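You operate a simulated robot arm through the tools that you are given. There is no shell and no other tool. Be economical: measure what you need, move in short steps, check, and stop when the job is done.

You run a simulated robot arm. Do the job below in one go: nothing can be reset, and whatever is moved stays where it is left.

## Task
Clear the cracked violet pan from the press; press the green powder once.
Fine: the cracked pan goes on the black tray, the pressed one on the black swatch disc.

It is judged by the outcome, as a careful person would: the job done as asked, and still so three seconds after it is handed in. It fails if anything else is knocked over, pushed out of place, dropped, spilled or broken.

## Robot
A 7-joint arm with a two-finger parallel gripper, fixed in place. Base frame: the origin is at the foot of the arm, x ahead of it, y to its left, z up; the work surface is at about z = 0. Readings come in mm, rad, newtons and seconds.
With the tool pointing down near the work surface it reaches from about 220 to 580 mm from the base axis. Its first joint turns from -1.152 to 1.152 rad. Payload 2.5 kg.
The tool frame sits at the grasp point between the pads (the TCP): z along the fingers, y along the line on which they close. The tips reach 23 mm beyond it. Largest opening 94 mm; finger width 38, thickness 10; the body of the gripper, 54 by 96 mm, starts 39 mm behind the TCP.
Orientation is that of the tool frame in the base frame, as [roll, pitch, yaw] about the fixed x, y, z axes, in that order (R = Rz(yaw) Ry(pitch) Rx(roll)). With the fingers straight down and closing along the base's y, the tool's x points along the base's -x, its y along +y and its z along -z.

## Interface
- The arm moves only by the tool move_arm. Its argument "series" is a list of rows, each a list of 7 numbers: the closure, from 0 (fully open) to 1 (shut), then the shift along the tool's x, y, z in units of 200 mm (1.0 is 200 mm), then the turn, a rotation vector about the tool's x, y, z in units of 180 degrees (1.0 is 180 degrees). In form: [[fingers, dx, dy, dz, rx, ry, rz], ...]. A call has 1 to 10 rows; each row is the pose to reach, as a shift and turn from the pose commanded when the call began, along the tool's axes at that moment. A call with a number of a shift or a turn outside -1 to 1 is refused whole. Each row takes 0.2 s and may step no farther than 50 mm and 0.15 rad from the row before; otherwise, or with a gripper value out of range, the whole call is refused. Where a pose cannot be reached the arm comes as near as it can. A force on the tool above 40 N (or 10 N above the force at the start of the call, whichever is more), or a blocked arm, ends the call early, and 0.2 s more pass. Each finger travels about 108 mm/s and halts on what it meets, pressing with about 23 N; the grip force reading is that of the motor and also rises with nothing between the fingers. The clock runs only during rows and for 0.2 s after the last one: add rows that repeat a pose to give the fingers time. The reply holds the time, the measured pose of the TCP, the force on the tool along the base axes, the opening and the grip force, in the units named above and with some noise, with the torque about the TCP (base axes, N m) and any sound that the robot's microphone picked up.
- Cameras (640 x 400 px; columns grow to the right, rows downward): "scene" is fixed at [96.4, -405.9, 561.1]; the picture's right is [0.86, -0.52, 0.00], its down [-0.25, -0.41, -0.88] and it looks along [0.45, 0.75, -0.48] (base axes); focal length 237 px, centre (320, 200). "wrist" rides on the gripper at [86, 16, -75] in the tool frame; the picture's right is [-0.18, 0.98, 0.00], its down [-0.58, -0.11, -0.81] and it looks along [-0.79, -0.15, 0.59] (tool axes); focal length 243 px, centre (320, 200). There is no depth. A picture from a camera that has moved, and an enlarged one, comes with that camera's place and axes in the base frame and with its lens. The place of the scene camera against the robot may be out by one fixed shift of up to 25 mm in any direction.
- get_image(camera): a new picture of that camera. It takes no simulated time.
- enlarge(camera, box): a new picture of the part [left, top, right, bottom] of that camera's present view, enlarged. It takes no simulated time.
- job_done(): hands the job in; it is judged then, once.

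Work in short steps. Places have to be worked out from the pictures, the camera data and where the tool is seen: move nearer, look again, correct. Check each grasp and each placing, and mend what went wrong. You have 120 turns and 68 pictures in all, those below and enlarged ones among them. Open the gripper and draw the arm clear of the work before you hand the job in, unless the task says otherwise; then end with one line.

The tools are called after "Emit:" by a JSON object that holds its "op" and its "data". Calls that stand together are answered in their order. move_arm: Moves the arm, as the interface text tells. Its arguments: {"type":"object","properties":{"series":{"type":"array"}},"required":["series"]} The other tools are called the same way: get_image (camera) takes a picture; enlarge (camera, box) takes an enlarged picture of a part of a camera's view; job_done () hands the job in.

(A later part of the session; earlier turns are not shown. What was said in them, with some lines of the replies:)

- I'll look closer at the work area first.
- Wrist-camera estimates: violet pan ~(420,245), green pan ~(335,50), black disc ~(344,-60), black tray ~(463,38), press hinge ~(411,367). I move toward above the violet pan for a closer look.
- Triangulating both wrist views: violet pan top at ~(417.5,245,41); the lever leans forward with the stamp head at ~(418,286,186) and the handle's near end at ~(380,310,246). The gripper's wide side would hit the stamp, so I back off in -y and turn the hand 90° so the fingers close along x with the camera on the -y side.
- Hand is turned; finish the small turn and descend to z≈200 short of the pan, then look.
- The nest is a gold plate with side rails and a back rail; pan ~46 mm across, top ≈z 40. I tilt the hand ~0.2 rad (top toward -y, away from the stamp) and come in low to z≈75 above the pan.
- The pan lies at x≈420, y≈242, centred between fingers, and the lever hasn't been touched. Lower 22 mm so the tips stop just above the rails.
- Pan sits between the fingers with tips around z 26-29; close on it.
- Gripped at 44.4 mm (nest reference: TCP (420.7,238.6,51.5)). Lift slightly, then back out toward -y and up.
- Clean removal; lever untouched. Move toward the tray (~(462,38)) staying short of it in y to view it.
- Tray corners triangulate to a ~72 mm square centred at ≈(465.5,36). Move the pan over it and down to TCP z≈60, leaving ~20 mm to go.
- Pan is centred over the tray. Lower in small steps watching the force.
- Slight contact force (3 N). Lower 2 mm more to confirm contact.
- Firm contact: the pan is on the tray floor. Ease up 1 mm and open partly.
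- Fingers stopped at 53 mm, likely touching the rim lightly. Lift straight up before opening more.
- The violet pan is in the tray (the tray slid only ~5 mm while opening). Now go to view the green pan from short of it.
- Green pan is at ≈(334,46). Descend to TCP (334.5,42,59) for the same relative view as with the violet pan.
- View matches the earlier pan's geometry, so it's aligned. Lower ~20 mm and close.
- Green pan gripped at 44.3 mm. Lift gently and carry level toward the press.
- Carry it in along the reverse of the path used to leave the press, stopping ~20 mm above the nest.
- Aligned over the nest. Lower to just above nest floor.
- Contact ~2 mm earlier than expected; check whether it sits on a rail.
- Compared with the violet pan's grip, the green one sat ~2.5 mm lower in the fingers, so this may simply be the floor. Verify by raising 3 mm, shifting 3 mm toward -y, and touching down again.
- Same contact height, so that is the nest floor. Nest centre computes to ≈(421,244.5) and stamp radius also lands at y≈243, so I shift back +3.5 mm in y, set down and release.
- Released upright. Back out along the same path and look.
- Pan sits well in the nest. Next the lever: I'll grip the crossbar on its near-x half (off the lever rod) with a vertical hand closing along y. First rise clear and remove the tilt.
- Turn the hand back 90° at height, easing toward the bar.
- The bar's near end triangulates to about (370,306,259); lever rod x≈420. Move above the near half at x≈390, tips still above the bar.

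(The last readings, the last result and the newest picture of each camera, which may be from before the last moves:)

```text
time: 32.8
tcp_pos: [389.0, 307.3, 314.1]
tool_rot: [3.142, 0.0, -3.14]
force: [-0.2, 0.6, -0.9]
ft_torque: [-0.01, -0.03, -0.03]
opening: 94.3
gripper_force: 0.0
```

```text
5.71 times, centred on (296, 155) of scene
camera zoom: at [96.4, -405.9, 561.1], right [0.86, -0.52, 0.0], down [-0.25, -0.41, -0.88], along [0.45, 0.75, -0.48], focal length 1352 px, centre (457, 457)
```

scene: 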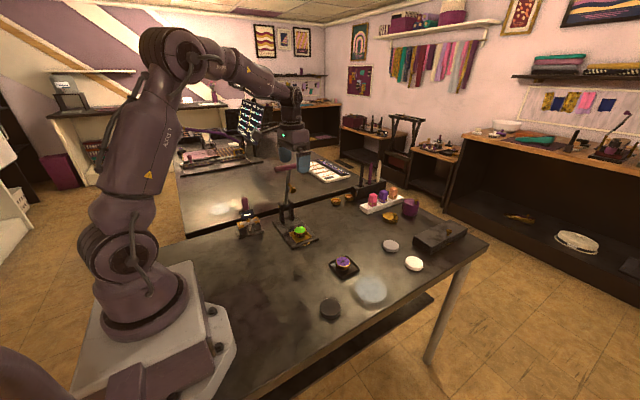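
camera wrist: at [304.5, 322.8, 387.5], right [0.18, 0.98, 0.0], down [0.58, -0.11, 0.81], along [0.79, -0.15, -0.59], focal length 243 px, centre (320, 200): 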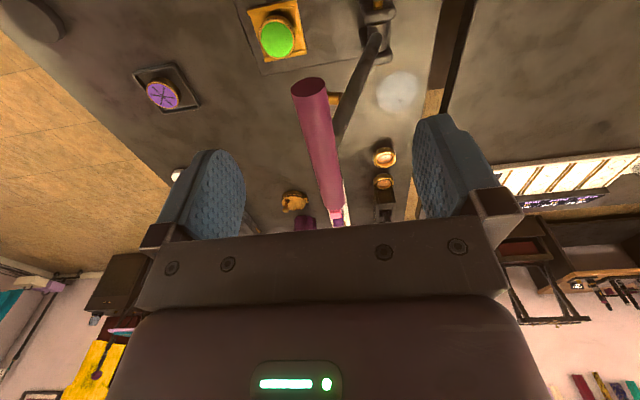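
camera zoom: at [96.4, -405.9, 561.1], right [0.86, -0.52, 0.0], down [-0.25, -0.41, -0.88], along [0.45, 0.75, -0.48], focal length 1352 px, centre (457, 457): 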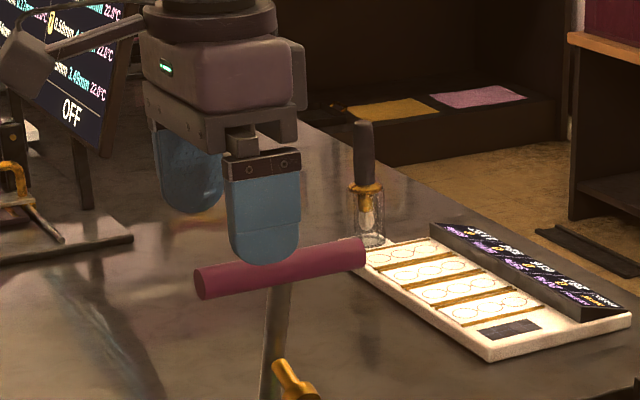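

Bar axis ≈(y 303.5, z 264). Lower around it and close.

Emit:
{"op": "move_arm", "data": {"series": [[0, 0, -0.01, 0.12, 0, 0, 0], [0, 0, -0.0175, 0.245, 0, 0, 0], [0, 0, -0.0175, 0.245, 0, 0, 0], [0.5, 0, -0.0175, 0.245, 0, 0, 0], [0.7, 0, -0.0175, 0.245, 0, 0, 0], [1, 0, -0.0175, 0.245, 0, 0, 0], [1, 0, -0.0175, 0.245, 0, 0, 0], [1, 0, -0.0175, 0.245, 0, 0, 0]]}}

Emit:
{"op": "get_image", "data": {"camera": "wrist"}}

Emit:
{"op": "enlarge", "data": {"camera": "scene", "box": [240, 140, 352, 210]}}

```text
time: 34.6
tcp_pos: [389.2, 302.0, 265.7]
tool_rot: [-3.141, 0.0, -3.141]
force: [0.3, 1.9, -3.3]
ft_torque: [0.0, -0.3, -0.37]
opening: 18.2
gripper_force: 44.5
```

```text
26 pictures are left
camera wrist: at [305.1, 318.3, 338.3], right [0.18, 0.98, 0.0], down [0.58, -0.11, 0.81], along [0.79, -0.15, -0.59], focal length 243 px, centre (320, 200)
```

wrist: 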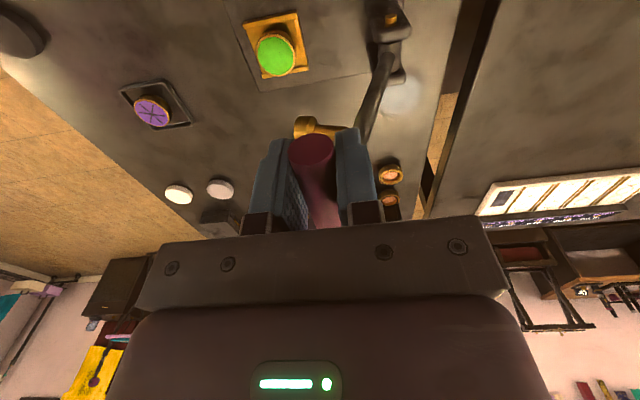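

```text
5.71 times, centred on (296, 175) of scene
camera zoom: at [96.4, -405.9, 561.2], right [0.86, -0.52, 0.0], down [-0.25, -0.41, -0.88], along [0.45, 0.75, -0.48], focal length 1352 px, centre (457, 343)
```

zoom: 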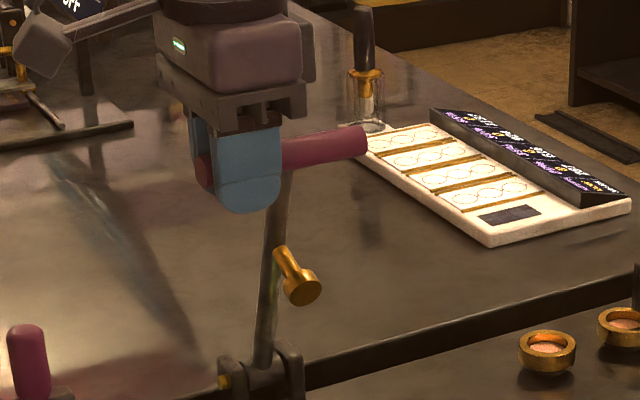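

Bar gripped (18.2 mm). Swing the lever along its arc about the hinge (y≈364, z≈84, r≈192): first 10° to test the forces.

Emit:
{"op": "move_arm", "data": {"series": [[1, 0, -0.04, 0.0155, 0, 0, 0], [1, 0, -0.081, 0.032, 0, 0, 0], [1, 0, -0.118, 0.05, 0, 0, 0], [1, 0, -0.156, 0.069, 0, 0, 0]]}}

```text
time: 35.6
tcp_pos: [390.2, 268.6, 250.8]
tool_rot: [3.141, 0.002, 3.141]
force: [5.4, 3.0, 0.0]
ft_torque: [0.21, -0.04, -0.25]
opening: 18.5
gripper_force: 45.4
```

Forces stay low and the radius holds. Continue the arc down to ~26°.

Emit:
{"op": "move_arm", "data": {"series": [[1, 0, -0.0715, 0.0435, 0, 0, 0], [1, 0, -0.1385, 0.0935, 0, 0, 0], [1, 0, -0.2015, 0.149, 0, 0, 0], [1, 0, -0.259, 0.2095, 0, 0, 0], [1, 0, -0.311, 0.275, 0, 0, 0], [1, 0, -0.3575, 0.345, 0, 0, 0], [1, 0, -0.3975, 0.4185, 0, 0, 0]]}}

Emit:
{"op": "enlarge", "data": {"camera": "scene", "box": [240, 160, 368, 240]}}

Emit:
{"op": "get_image", "data": {"camera": "wrist"}}

```text
time: 37.2
tcp_pos: [389.1, 192.5, 165.9]
tool_rot: [3.137, 0.002, -3.137]
force: [9.4, 22.8, -7.0]
ft_torque: [0.15, 1.11, -0.84]
opening: 18.5
gripper_force: 45.1
```

```text
5.00 times, centred on (304, 200) of scene
camera zoom: at [96.5, -405.8, 561.2], right [0.86, -0.52, 0.0], down [-0.25, -0.41, -0.88], along [0.45, 0.75, -0.48], focal length 1183 px, centre (400, 200)
```

zoom: 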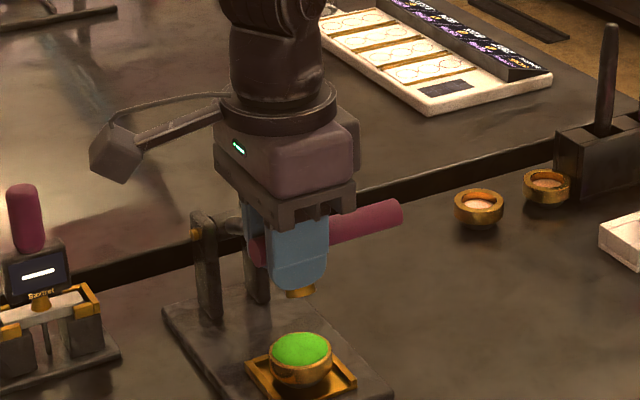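

```text
23 pictures are left
camera wrist: at [304.8, 208.3, 239.2], right [0.18, 0.98, 0.0], down [0.58, -0.11, 0.81], along [0.79, -0.14, -0.59], focal length 243 px, centre (320, 200)
```

wrist: 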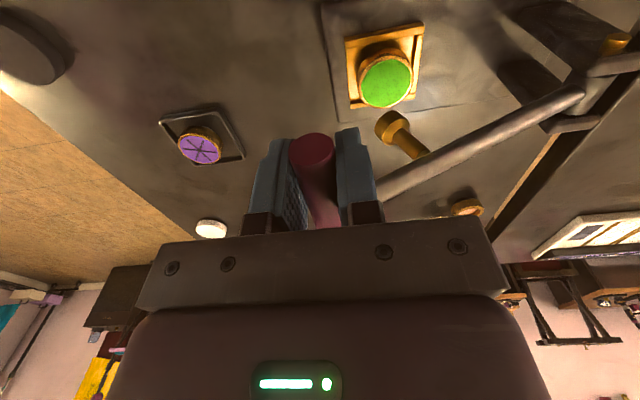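

The lever pulls the tool inward ~23 N: the effective hinge is nearer (366,89), r≈188.5. Correct radially and go on to ~10°.

Emit:
{"op": "move_arm", "data": {"series": [[1, 0, 0.012, 0.0125, 0, 0, 0], [1, 0, -0.0125, 0.0735, 0, 0, 0], [1, 0, -0.0375, 0.152, 0, 0, 0], [1, 0, -0.055, 0.2325, 0, 0, 0], [1, 0, -0.055, 0.2325, 0, 0, 0]]}}

Emit:
{"op": "enlarge", "data": {"camera": "scene", "box": [240, 180, 352, 250]}}

Emit:
{"op": "get_image", "data": {"camera": "wrist"}}

```text
time: 38.4
tcp_pos: [389.9, 178.2, 118.6]
tool_rot: [-3.138, -0.001, -3.14]
force: [-3.9, -9.6, 4.8]
ft_torque: [0.04, 0.7, -0.13]
opening: 18.4
gripper_force: 45.2
```

```text
5.71 times, centred on (296, 215) of scene
camera zoom: at [96.4, -405.9, 561.1], right [0.86, -0.52, 0.0], down [-0.25, -0.41, -0.88], along [0.45, 0.75, -0.48], focal length 1352 px, centre (457, 114)
```

zoom: 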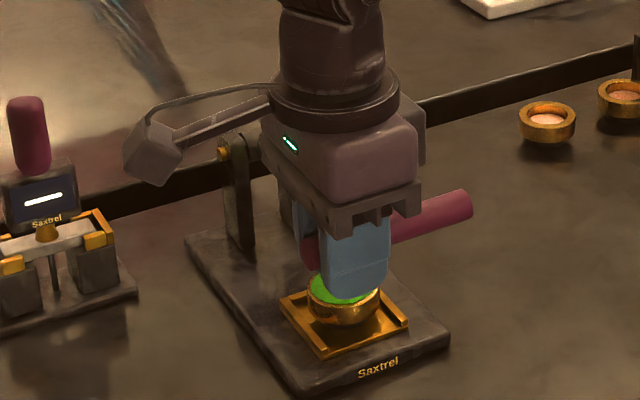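

```text
21 pictures are left
camera wrist: at [305.2, 194.9, 192.3], right [0.18, 0.98, 0.0], down [0.58, -0.11, 0.81], along [0.79, -0.15, -0.59], focal length 243 px, centre (320, 200)
```

wrist: 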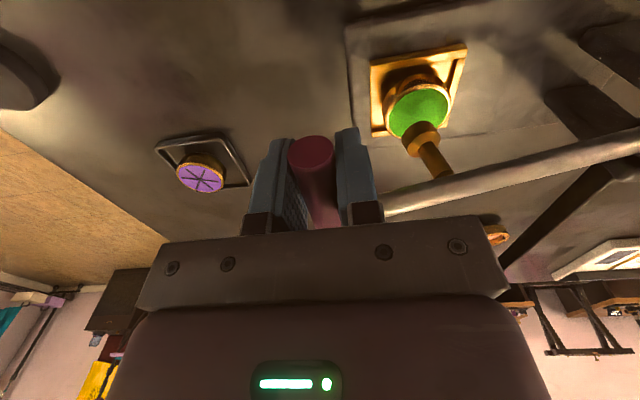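

Stamp is now heading straight for the pan. Continue to ~3° in small steps, watching the force.

Emit:
{"op": "move_arm", "data": {"series": [[1, 0, -0.01, 0.032, 0, 0, 0], [1, 0, -0.0145, 0.0645, 0, 0, 0], [1, 0, -0.017, 0.09, 0, 0, 0], [1, 0, -0.018, 0.114, 0, 0, 0]]}}

Emit:
{"op": "get_image", "data": {"camera": "wrist"}}

```text
time: 39.4
tcp_pos: [389.9, 175.2, 96.2]
tool_rot: [-3.141, 0.003, -3.141]
force: [-2.2, -11.9, 4.7]
ft_torque: [0.18, 0.76, -0.24]
opening: 18.5
gripper_force: 44.9
```

```text
20 pictures are left
camera wrist: at [305.1, 191.9, 169.9], right [0.18, 0.98, 0.0], down [0.58, -0.11, 0.81], along [0.79, -0.15, -0.59], focal length 243 px, centre (320, 200)
```

wrist: 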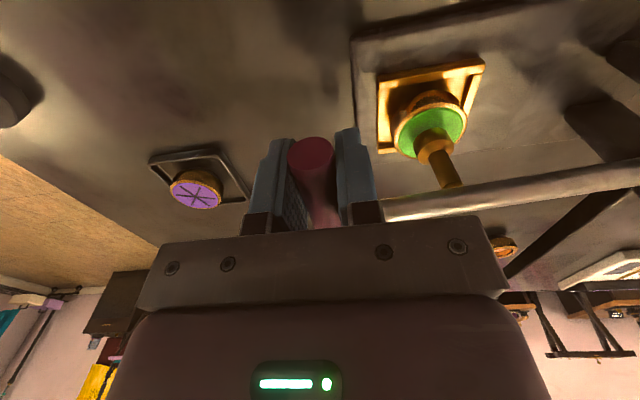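

Stamp is just above the powder. Press down in 2.5 mm steps.

Emit:
{"op": "move_arm", "data": {"series": [[1, 0, -0.002, 0.0125, 0, 0, 0], [1, 0, -0.003, 0.025, 0, 0, 0], [1, 0, -0.003, 0.0375, 0, 0, 0], [1, 0, -0.003, 0.05, 0, 0, 0]]}}

```text
time: 40.4
tcp_pos: [390.6, 175.2, 86.5]
tool_rot: [-3.14, 0.002, -3.14]
force: [-0.4, -17.2, 7.4]
ft_torque: [0.09, -0.55, -0.28]
opening: 18.5
gripper_force: 44.9
```

Contact may be starting (z 7 N). Relax y by 1.5 mm and press further.

Emit:
{"op": "move_arm", "data": {"series": [[1, 0, -0.01, 0.01, 0, 0, 0], [1, 0, -0.01, 0.02, 0, 0, 0], [1, 0, -0.01, 0.03, 0, 0, 0], [1, 0, -0.01, 0.04, 0, 0, 0]]}}

Emit:
{"op": "get_image", "data": {"camera": "wrist"}}

```text
time: 41.4
tcp_pos: [390.9, 175.0, 81.4]
tool_rot: [3.14, 0.005, -3.138]
force: [-1.2, -10.5, 34.3]
ft_torque: [0.06, 0.05, -0.5]
opening: 18.6
gripper_force: 45.6
```

```text
19 pictures are left
camera wrist: at [305.7, 191.1, 153.5], right [0.18, 0.98, 0.0], down [0.58, -0.11, 0.81], along [0.8, -0.14, -0.59], focal length 243 px, centre (320, 200)
```

wrist: 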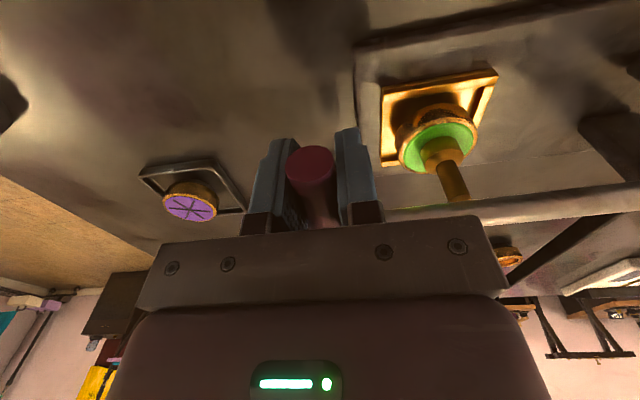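

Reading 34 N at the bar, stamp is on the powder (≈55 N there). Push a little more and hold, watching for a sound or yield.

Emit:
{"op": "move_arm", "data": {"series": [[1, 0, 0, 0.005, 0, 0, 0], [1, 0, 0, 0.01, 0, 0, 0], [1, 0, 0, 0.015, 0, 0, 0], [1, 0, 0, 0.015, 0, 0, 0]]}}

Emit:
{"op": "enlarge", "data": {"camera": "wrist", "box": [340, 60, 540, 210]}}

```text
time: 42.4
tcp_pos: [391.5, 174.6, 77.3]
tool_rot: [3.139, 0.005, 3.141]
force: [2.5, -3.4, 32.0]
ft_torque: [0.02, 0.25, -0.88]
opening: 18.4
gripper_force: 44.9
```

```text
2.67 times, centred on (440, 135) of wrist
camera zoom: at [305.7, 191.1, 150.9], right [0.18, 0.98, 0.0], down [0.58, -0.11, 0.81], along [0.8, -0.14, -0.59], focal length 647 px, centre (0, 373)
```

zoom: 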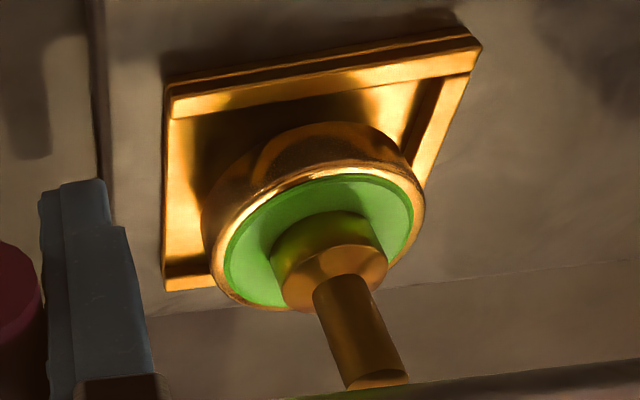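

The stamp keeps sinking with ~32 N, i.e. powder compressing (or slip). Push a few mm further within the same stroke to reach bottom.

Emit:
{"op": "move_arm", "data": {"series": [[1, 0, 0, 0.005, 0, 0, 0], [1, 0, 0, 0.01, 0, 0, 0], [1, 0, 0, 0.015, 0, 0, 0], [1, 0, 0, 0.02, 0, 0, 0], [1, 0, 0, 0.02, 0, 0, 0]]}}

Emit:
{"op": "enlarge", "data": {"camera": "wrist", "box": [270, 60, 540, 230]}}

```text
time: 43.6
tcp_pos: [391.9, 175.2, 73.6]
tool_rot: [-3.14, 0.005, -3.136]
force: [0.5, -4.7, 33.5]
ft_torque: [0.08, -0.07, -0.56]
opening: 18.7
gripper_force: 45.4
```

```text
2.35 times, centred on (405, 145) of wrist
camera zoom: at [305.6, 191.1, 146.9], right [0.18, 0.98, 0.0], down [0.58, -0.11, 0.81], along [0.79, -0.14, -0.59], focal length 571 px, centre (120, 329)
```

zoom: 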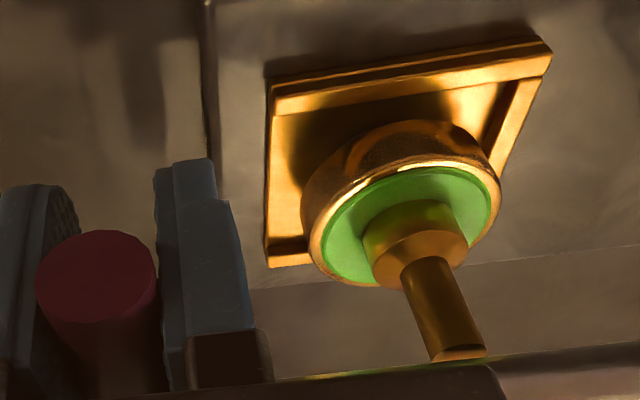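

The bar is slipping in the pads at ~33 N, so the stamp is bottomed out. Check the powder's look from the scene before deciding.

Emit:
{"op": "enlarge", "data": {"camera": "scene", "box": [270, 200, 330, 240]}}

```text
10.00 times, centred on (300, 220) of scene
camera zoom: at [96.3, -405.9, 561.1], right [0.86, -0.52, 0.0], down [-0.25, -0.41, -0.88], along [0.45, 0.75, -0.48], focal length 2366 px, centre (520, 0)
```

zoom: 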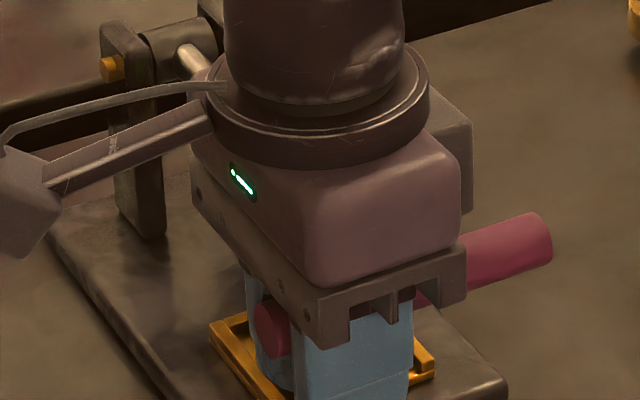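

Now the powder edge looks clean and flat where before it was ragged, which suggests it's compacted. Relax and raise the lever: back up along the arc, then inspect.

Emit:
{"op": "move_arm", "data": {"series": [[1, 0, 0, -0.03, 0, 0, 0], [1, 0, 0.0, -0.08, 0, 0, 0], [1, 0, 0.005, -0.15, 0, 0, 0], [1, 0, 0.015, -0.22, 0, 0, 0], [1, 0, 0.03, -0.29, 0, 0, 0], [1, 0, 0.05, -0.36, 0, 0, 0], [1, 0, 0.05, -0.36, 0, 0, 0]]}}

Emit:
{"op": "enlarge", "data": {"camera": "wrist", "box": [300, 10, 520, 150]}}

```text
time: 45.0
tcp_pos: [389.6, 187.7, 138.4]
tool_rot: [3.131, 0.005, -3.137]
force: [-2.1, 2.8, 2.5]
ft_torque: [0.15, 0.03, -0.86]
opening: 18.5
gripper_force: 44.7
stopped in row 6: the force on the tool passed its limit at 46 N (the readings are from after the stop); the commanded pose is now the measured one
```

```text
2.86 times, centred on (410, 80) of wrist
camera zoom: at [304.7, 203.6, 211.4], right [0.18, 0.98, 0.01], down [0.58, -0.11, 0.81], along [0.8, -0.14, -0.59], focal length 693 px, centre (63, 543)
```

zoom: 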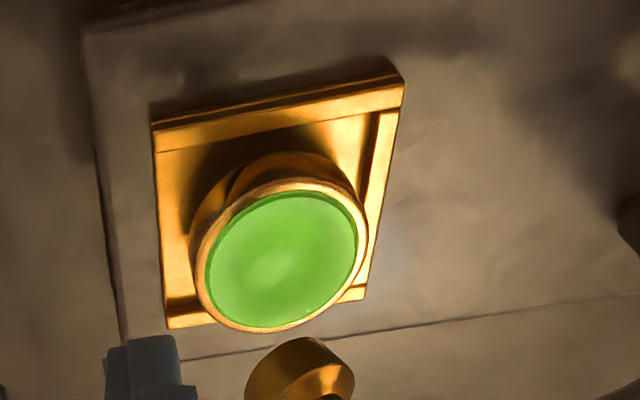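

The powder is now a flat, compacted disc: one press done. Bring the lever back up along the arc (bar is ~10 mm above the TCP now).

Emit:
{"op": "move_arm", "data": {"series": [[1, 0, 0.0275, -0.074, 0, 0, 0], [1, 0, 0.063, -0.1485, 0, 0, 0], [1, 0, 0.105, -0.2195, 0, 0, 0], [1, 0, 0.153, -0.287, 0, 0, 0]]}}

```text
time: 45.9
tcp_pos: [390.2, 217.9, 191.3]
tool_rot: [3.125, 0.004, -3.136]
force: [1.0, 4.2, 1.0]
ft_torque: [0.15, 0.15, -1.05]
opening: 18.8
gripper_force: 44.8
stopped in row 4: the force on the tool passed its limit at 43 N (the readings are from after the stop); the commanded pose is now the measured one
```

Stopped on a radial mismatch. Check where the bar sits in the pads.

Emit:
{"op": "get_image", "data": {"camera": "wrist"}}

```text
14 pictures are left
camera wrist: at [303.9, 232.8, 263.7], right [0.18, 0.98, 0.02], down [0.58, -0.12, 0.81], along [0.8, -0.13, -0.59], focal length 243 px, centre (320, 200)
```

wrist: 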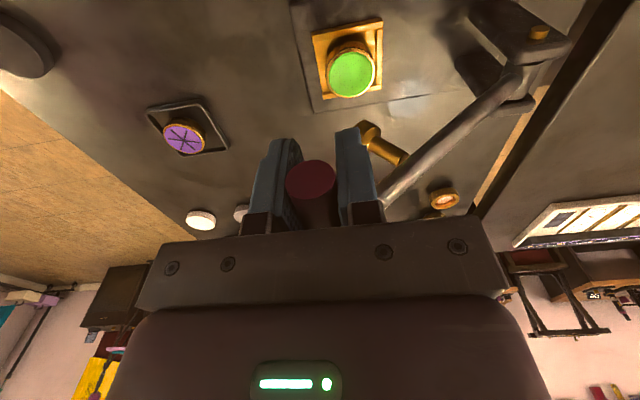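

Bar is ~14 mm above TCP. Continue the arc with this offset, slower.

Emit:
{"op": "move_arm", "data": {"series": [[1, 0, 0.025, -0.031, 0, 0, 0], [1, 0, 0.0515, -0.0615, 0, 0, 0], [1, 0, 0.08, -0.091, 0, 0, 0], [1, 0, 0.1105, -0.119, 0, 0, 0], [1, 0, 0.142, -0.146, 0, 0, 0], [1, 0, 0.174, -0.171, 0, 0, 0], [1, 0, 0.207, -0.195, 0, 0, 0], [1, 0, 0.2415, -0.218, 0, 0, 0]]}}

```text
time: 47.7
tcp_pos: [390.2, 265.9, 234.2]
tool_rot: [3.127, 0.008, -3.134]
force: [-4.1, -2.2, 2.1]
ft_torque: [-0.23, -0.5, -1.67]
opening: 19.0
gripper_force: 45.1
```

Tracking well; bring it back to its rest angle (~70°).

Emit:
{"op": "move_arm", "data": {"series": [[1, 0, 0.035, -0.0215, 0, 0, 0], [1, 0, 0.0715, -0.0405, 0, 0, 0], [1, 0, 0.108, -0.058, 0, 0, 0], [1, 0, 0.1465, -0.0745, 0, 0, 0], [1, 0, 0.175, -0.086, 0, 0, 0], [1, 0, 0.175, -0.086, 0, 0, 0]]}}

Emit:
{"op": "enlarge", "data": {"camera": "scene", "box": [220, 150, 380, 250]}}

```text
time: 49.1
tcp_pos: [389.1, 301.3, 252.1]
tool_rot: [3.126, 0.008, -3.133]
force: [18.9, 3.6, -11.2]
ft_torque: [-0.2, 0.01, -1.6]
opening: 18.6
gripper_force: 45.3
```

```text
4.00 times, centred on (300, 200) of scene
camera zoom: at [96.5, -405.8, 561.2], right [0.86, -0.52, 0.0], down [-0.25, -0.41, -0.88], along [0.45, 0.75, -0.48], focal length 946 px, centre (400, 200)
```

zoom: 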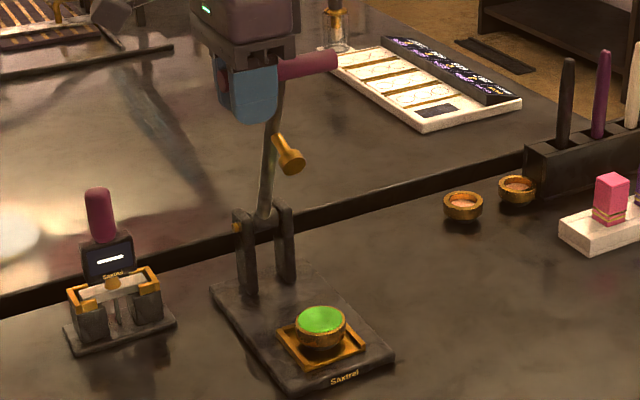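

Lever is back at its original rest pose. Open slightly, keeping the fingers around it, to see whether it stays.

Emit:
{"op": "move_arm", "data": {"series": [[0.75, 0, 0, 0, 0, 0, 0], [0.65, 0, 0, 0, 0, 0, 0], [0.65, 0, 0, 0, 0, 0, 0], [0.65, 0, 0, 0, 0, 0, 0], [0.65, 0, 0, 0, 0, 0, 0]]}}

Emit:
{"op": "get_image", "data": {"camera": "wrist"}}

```text
time: 50.3
tcp_pos: [388.1, 301.3, 251.7]
tool_rot: [3.125, 0.007, -3.132]
force: [0.2, 0.9, -0.4]
ft_torque: [-0.02, 0.05, 0.02]
opening: 32.7
gripper_force: 0.0
```

```text
12 pictures are left
camera wrist: at [302.7, 315.4, 325.3], right [0.17, 0.98, 0.02], down [0.58, -0.12, 0.81], along [0.8, -0.13, -0.59], focal length 243 px, centre (320, 200)
```

wrist: 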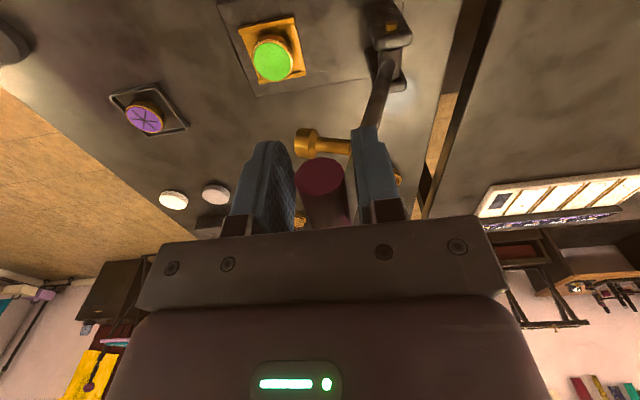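

The lever stays by itself. Open fully, rise, and back away in -y.

Emit:
{"op": "move_arm", "data": {"series": [[0.3, 0, 0, 0, 0, 0, 0], [0, 0, 0, 0, 0, 0, 0], [0, 0, 0, -0.15, 0.005, 0, 0], [0, 0, 0, -0.3, 0.005, 0, 0], [0, 0, -0.15, -0.33, 0.005, 0, 0], [0, 0, -0.35, -0.33, 0.005, 0, 0], [0, 0, -0.55, -0.33, 0.005, 0, 0], [0, 0, -0.7, -0.33, 0.005, 0, 0]]}}

```text
time: 52.1
tcp_pos: [390.7, 160.0, 315.6]
tool_rot: [3.14, 0.007, -3.13]
force: [-1.0, 0.4, -0.6]
ft_torque: [0.0, -0.04, -0.02]
opening: 94.2
gripper_force: 0.1
```

Turn the hand 90° again for the pan pick.

Emit:
{"op": "move_arm", "data": {"series": [[0, -0.02, 0, 0, 0, 0, -0.0475], [0, -0.04, 0, 0, 0, 0, -0.095], [0, -0.06, 0, 0, 0, 0, -0.1425], [0, -0.08, 0, 0, 0, 0, -0.19], [0, -0.1, 0, 0, 0, 0, -0.2375], [0, -0.12, 0, 0, 0, 0, -0.285], [0, -0.14, 0, 0, 0, 0, -0.3325], [0, -0.15, 0, 0, 0, 0, -0.38], [0, -0.15, 0, 0, 0, 0, -0.4275], [0, -0.15, 0, 0, 0, 0, -0.475]]}}

```text
time: 54.3
tcp_pos: [419.1, 159.0, 316.8]
tool_rot: [-3.135, 0.0, -1.637]
force: [-0.8, -0.1, 0.4]
ft_torque: [-0.01, 0.01, -0.04]
opening: 94.0
gripper_force: 0.0
```

Descend to the press approach point with the tilt restored.

Emit:
{"op": "move_arm", "data": {"series": [[0, 0, 0, 0.2, 0, 0, -0.0205], [0, -0.02, -0.0045, 0.4, -0.002, 0, -0.0205], [0, -0.03, -0.0045, 0.6, -0.002, 0, -0.0205], [0, -0.045, -0.0045, 0.8, -0.002, 0, -0.0205], [0, -0.045, -0.0045, 0.96, -0.002, 0, -0.0205], [0, -0.045, -0.0045, 0.96, -0.002, 0, -0.0205]]}}

```text
time: 55.7
tcp_pos: [422.6, 167.4, 126.2]
tool_rot: [-3.139, -0.001, -1.576]
force: [0.3, 0.3, 0.9]
ft_torque: [0.01, 0.01, -0.02]
opening: 94.1
gripper_force: 0.0
```

Tilt and slide in over the pan at TCP z≈74, then check.

Emit:
{"op": "move_arm", "data": {"series": [[0, 0, 0, 0, 0, -0.032, 0], [0, -0.03, 0.004, 0.03, 0, -0.064, 0], [0, -0.15, 0.0075, 0.1, 0, -0.064, 0], [0, -0.26, 0.0075, 0.18, 0, -0.064, 0], [0, -0.355, 0.0075, 0.26, 0, -0.064, 0], [0, -0.355, 0.0075, 0.26, 0, -0.064, 0]]}}

Emit:
{"op": "get_image", "data": {"camera": "wrist"}}

```text
time: 57.1
tcp_pos: [418.7, 241.2, 71.9]
tool_rot: [-3.141, 0.199, -1.575]
force: [-0.9, -0.6, -0.3]
ft_torque: [-0.03, 0.0, 0.0]
opening: 93.9
gripper_force: 0.1
```

```text
11 pictures are left
camera wrist: at [405.1, 141.4, 126.9], right [-0.98, 0.19, 0.04], down [0.11, 0.41, 0.91], along [0.15, 0.89, -0.42], focal length 243 px, centre (320, 200)
```

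wrist: 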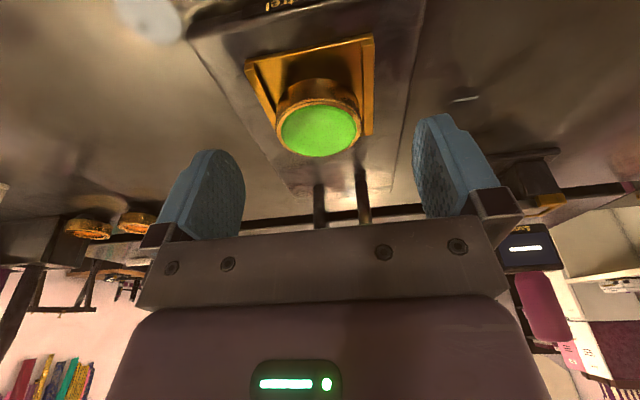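

Aligned. Lower to z≈52 and grip.

Emit:
{"op": "move_arm", "data": {"series": [[0, 0.011, -0.003, 0.05, 0, 0, 0], [0, 0.022, -0.005, 0.0975, 0, 0, 0], [0, 0.022, -0.005, 0.0975, 0, 0, 0], [0.4, 0.022, -0.005, 0.0975, 0, 0, 0], [0.5, 0.022, -0.005, 0.0975, 0, 0, 0], [0.7, 0.022, -0.005, 0.0975, 0, 0, 0], [1, 0.022, -0.005, 0.0975, 0, 0, 0], [1, 0.022, -0.005, 0.0975, 0, 0, 0]]}}

```text
time: 58.9
tcp_pos: [421.1, 239.1, 53.1]
tool_rot: [3.141, 0.2, -1.576]
force: [0.3, -0.5, 0.3]
ft_torque: [0.01, 0.0, 0.01]
opening: 44.8
gripper_force: 23.4
```

Gripped at 44.8 mm. Lift and retreat from the press.

Emit:
{"op": "move_arm", "data": {"series": [[1, -0.006, 0, -0.0295, 0, 0, 0], [1, 0.0115, 0, -0.094, 0, 0, 0], [1, 0.07, 0, -0.175, 0, 0, 0], [1, 0.127, 0, -0.255, 0, 0, 0], [1, 0.2, 0, -0.335, 0, 0, 0], [1, 0.2735, 0, -0.4125, 0, 0, 0]]}}

```text
time: 60.3
tcp_pos: [421.5, 167.8, 120.9]
tool_rot: [3.141, 0.2, -1.575]
force: [0.8, 0.0, -0.6]
ft_torque: [-0.01, 0.02, 0.01]
opening: 44.9
gripper_force: 23.0
```

Carry it level toward the black disc (~(344,-60)).

Emit:
{"op": "move_arm", "data": {"series": [[1, 0.12, 0.03, -0.05, 0, 0, 0], [1, 0.26, 0.07, -0.11, 0, 0, 0], [1, 0.41, 0.115, -0.17, 0, 0, 0], [1, 0.56, 0.16, -0.235, 0, 0, 0], [1, 0.705, 0.2, -0.296, 0, 0, 0]]}}

Emit:
{"op": "move_arm", "data": {"series": [[1, 0.13, 0.037, -0.027, 0, 0, 0], [1, 0.265, 0.074, -0.054, 0, 0, 0], [1, 0.4, 0.111, -0.081, 0, 0, 0], [1, 0.54, 0.15, -0.11, 0, 0, 0], [1, 0.66, 0.185, -0.134, 0, 0, 0], [1, 0.66, 0.185, -0.134, 0, 0, 0]]}}

Emit:
{"op": "get_image", "data": {"camera": "wrist"}}

```text
time: 61.5
tcp_pos: [380.9, 19.8, 151.5]
tool_rot: [-3.14, 0.2, -1.573]
force: [0.4, -1.4, -0.2]
ft_torque: [-0.02, -0.01, 0.0]
opening: 44.5
gripper_force: 23.4
```

```text
time: 62.9
tcp_pos: [344.2, -117.5, 151.6]
tool_rot: [3.141, 0.2, -1.575]
force: [-0.9, 0.5, -0.1]
ft_torque: [0.02, 0.06, 0.0]
opening: 45.0
gripper_force: 22.5
```

```text
10 pictures are left
camera wrist: at [329.0, -216.3, 206.5], right [-0.98, 0.18, 0.04], down [0.11, 0.41, 0.91], along [0.15, 0.89, -0.42], focal length 243 px, centre (320, 200)
```

wrist: 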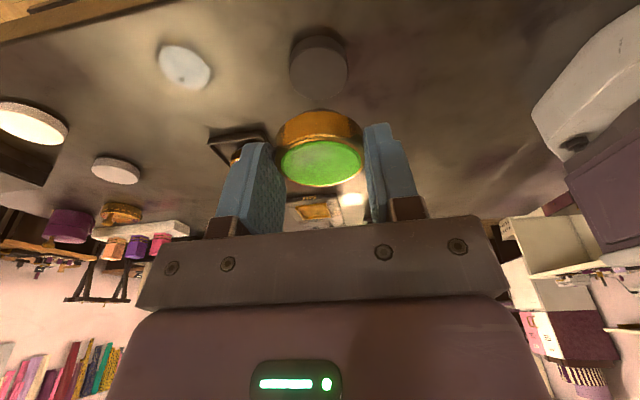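

Disc top is near (348,-72). Move in above it with the pan bottom still ~25 mm clear, and look again.

Emit:
{"op": "move_arm", "data": {"series": [[1, -0.03, -0.01, 0.1, 0, 0, 0], [1, -0.06, -0.015, 0.2, 0, 0, 0], [1, -0.09, -0.02, 0.28, 0, 0, 0], [1, -0.09, -0.02, 0.34, 0, 0, 0], [1, -0.09, -0.02, 0.34, 0, 0, 0]]}}

Emit:
{"op": "get_image", "data": {"camera": "wrist"}}

Emit:
{"op": "enlarge", "data": {"camera": "scene", "box": [290, 270, 386, 330]}}

```text
time: 64.1
tcp_pos: [348.8, -85.0, 89.9]
tool_rot: [3.141, 0.202, -1.575]
force: [0.2, 0.0, 0.2]
ft_torque: [0.01, 0.02, 0.01]
opening: 44.7
gripper_force: 23.2
```

```text
9 pictures are left
camera wrist: at [333.6, -183.7, 143.4], right [-0.98, 0.18, 0.04], down [0.11, 0.41, 0.91], along [0.15, 0.89, -0.42], focal length 243 px, centre (320, 200)
```

wrist: 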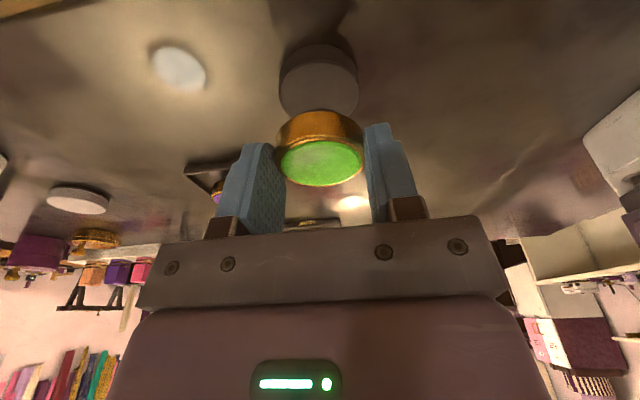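

```text
6.67 times, centred on (338, 300) of scene
camera zoom: at [96.4, -405.9, 561.1], right [0.86, -0.52, 0.0], down [-0.25, -0.41, -0.88], along [0.45, 0.75, -0.48], focal length 1577 px, centre (200, -467)
```

zoom: 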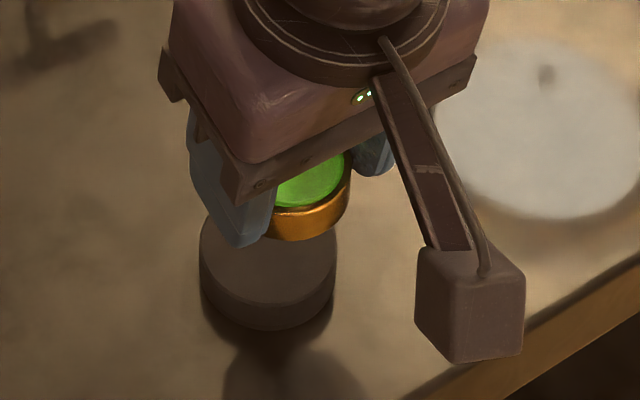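

Combining wrist and scene (calibrated with the held pan), the disc centre is ≈(348,-74), top ~z 14. Move over and lower to TCP z≈61.

Emit:
{"op": "move_arm", "data": {"series": [[1, -0.03, 0.003, 0.04, 0, 0, 0], [1, -0.02, 0.005, 0.09, 0, 0, 0], [1, -0.009, 0.005, 0.1445, 0, 0, 0], [1, -0.009, 0.005, 0.1445, 0, 0, 0]]}}

Emit:
{"op": "enlarge", "data": {"camera": "scene", "box": [298, 275, 378, 325]}}

Emit:
{"op": "enlarge", "data": {"camera": "wrist", "box": [220, 20, 420, 195]}}

```text
time: 65.1
tcp_pos: [347.1, -76.9, 60.0]
tool_rot: [3.141, 0.2, -1.575]
force: [-0.1, 0.5, 0.0]
ft_torque: [-0.01, 0.0, 0.01]
opening: 44.5
gripper_force: 22.8
```

```text
8.00 times, centred on (338, 300) of scene
camera zoom: at [96.4, -405.9, 561.1], right [0.86, -0.52, 0.0], down [-0.25, -0.41, -0.88], along [0.45, 0.75, -0.48], focal length 1892 px, centre (176, -600)
```

zoom: 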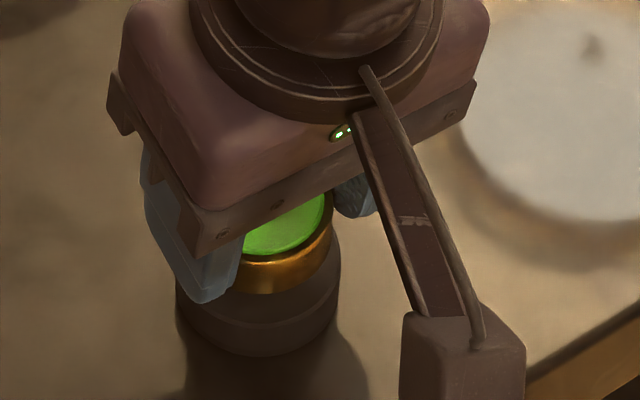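

```text
2.29 times, centred on (320, 108) of wrist
camera zoom: at [331.3, -175.8, 115.1], right [-0.98, 0.19, 0.04], down [0.11, 0.41, 0.91], along [0.15, 0.89, -0.42], focal length 555 px, centre (320, 411)
```

zoom: 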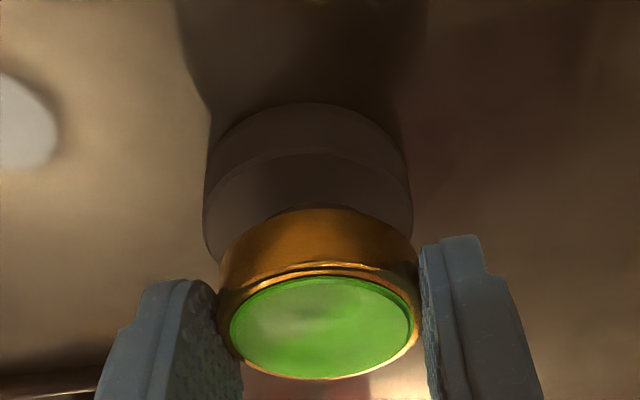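

Pan is centred over the disc within ~2 mm. Lower gently to contact.

Emit:
{"op": "move_arm", "data": {"series": [[1, 0.009, 0.0025, 0.017, 0, 0, 0], [1, 0.012, 0.0025, 0.0335, 0, 0, 0], [1, 0.013, 0.0025, 0.0385, 0, 0, 0]]}}

```text
time: 65.9
tcp_pos: [345.7, -77.0, 51.5]
tool_rot: [-3.139, 0.2, -1.575]
force: [-2.2, -1.2, 4.5]
ft_torque: [-0.03, 0.08, -0.01]
opening: 44.7
gripper_force: 23.0
```

Light contact (4.5 N). One more millimetre to confirm, then open gently.

Emit:
{"op": "move_arm", "data": {"series": [[1, 0.001, 0, 0.005, 0, 0, 0], [1, 0.001, 0, 0.005, 0, 0, 0]]}}

```text
time: 66.5
tcp_pos: [346.6, -78.0, 50.8]
tool_rot: [-3.141, 0.2, -1.573]
force: [-3.8, -0.1, 17.0]
ft_torque: [0.04, 0.1, 0.0]
opening: 44.6
gripper_force: 23.2
```

Seated. Ease off slightly and open.

Emit:
{"op": "move_arm", "data": {"series": [[1, 0, 0, -0.004, 0, 0, 0], [0.5, 0, 0, -0.004, 0, 0, 0], [0.35, 0, 0, -0.004, 0, 0, 0], [0.2, 0, 0, -0.004, 0, 0, 0], [0, 0, 0, -0.004, 0, 0, 0], [0, -0.02, 0, -0.1, 0, 0, 0], [0, -0.04, 0, -0.2, 0, 0, 0], [0, -0.07, 0, -0.35, 0, 0, 0], [0, -0.1, 0, -0.5, 0, 0, 0], [0, -0.15, 0, -0.7, 0, 0, 0]]}}

Emit:
{"op": "enlarge", "data": {"camera": "scene", "box": [290, 240, 386, 330]}}

```text
time: 68.7
tcp_pos: [346.2, -77.9, 198.7]
tool_rot: [-3.141, 0.201, -1.577]
force: [0.1, -0.2, -0.2]
ft_torque: [0.01, 0.01, 0.01]
opening: 94.0
gripper_force: 0.1
```

```text
4.44 times, centred on (338, 285) of scene
camera zoom: at [96.4, -405.9, 561.1], right [0.86, -0.52, 0.0], down [-0.25, -0.41, -0.88], along [0.45, 0.75, -0.48], focal length 1051 px, centre (240, -178)
```

zoom: 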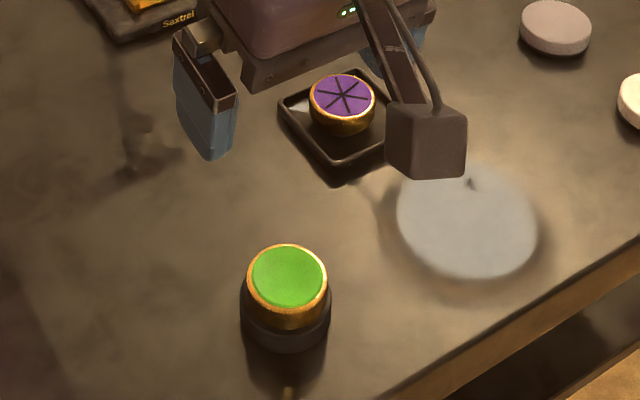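

Pressed pan sits on the black disc. Draw the arm clear upward and do a final check.

Emit:
{"op": "move_arm", "data": {"series": [[0, 0, 0.05, -0.2, 0, 0.032, 0], [0, 0, 0.1, -0.4, 0, 0.064, 0], [0, 0, 0.2, -0.6, 0, 0.064, 0], [0, 0, 0.3, -0.8, 0, 0.064, 0], [0, 0, 0.3, -0.95, 0, 0.064, 0]]}}

Emit:
{"op": "enlarge", "data": {"camera": "scene", "box": [310, 240, 380, 290]}}

Emit:
{"op": "get_image", "data": {"camera": "scene"}}

```text
time: 69.9
tcp_pos: [286.6, -112.5, 382.3]
tool_rot: [3.141, 0.0, -1.576]
force: [0.7, -0.2, 1.3]
ft_torque: [-0.01, 0.03, 0.01]
opening: 94.0
gripper_force: 0.1
```

```text
8.00 times, centred on (345, 265) of scene
camera zoom: at [96.4, -405.9, 561.1], right [0.86, -0.52, 0.0], down [-0.25, -0.41, -0.88], along [0.45, 0.75, -0.48], focal length 1892 px, centre (120, -320)
```

zoom: 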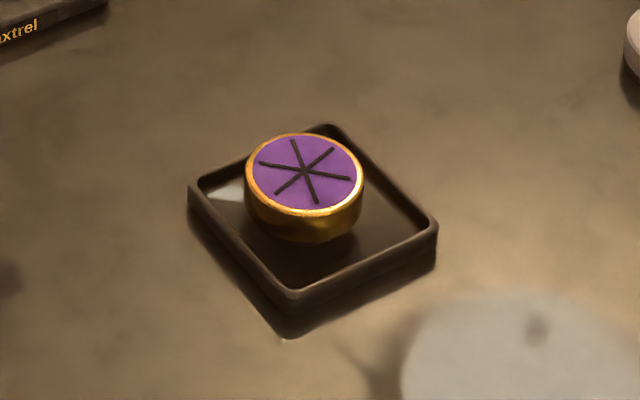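

```text
3 pictures are left
```

scene: 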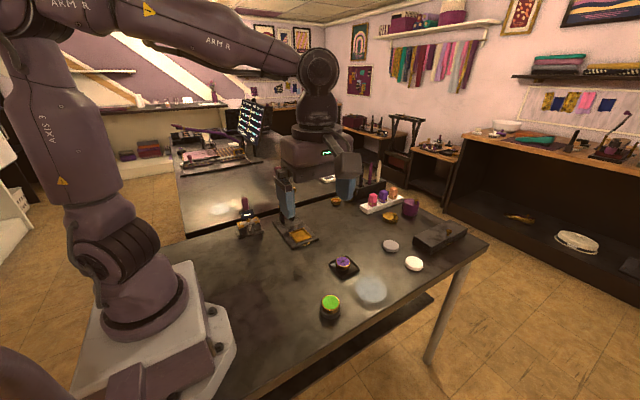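

The violet pan is flat in the tray, the pressed green pan is on the black disc, the press is empty and the arm is clear. I'm handing it in.

Emit:
{"op": "job_done", "data": {}}

```text
The job is handed in.
```

The cracked violet pan is on the black tray, and the green powder was pressed once and is on the black swatch disc; the tray slid about 5 mm when I released the violet pan.
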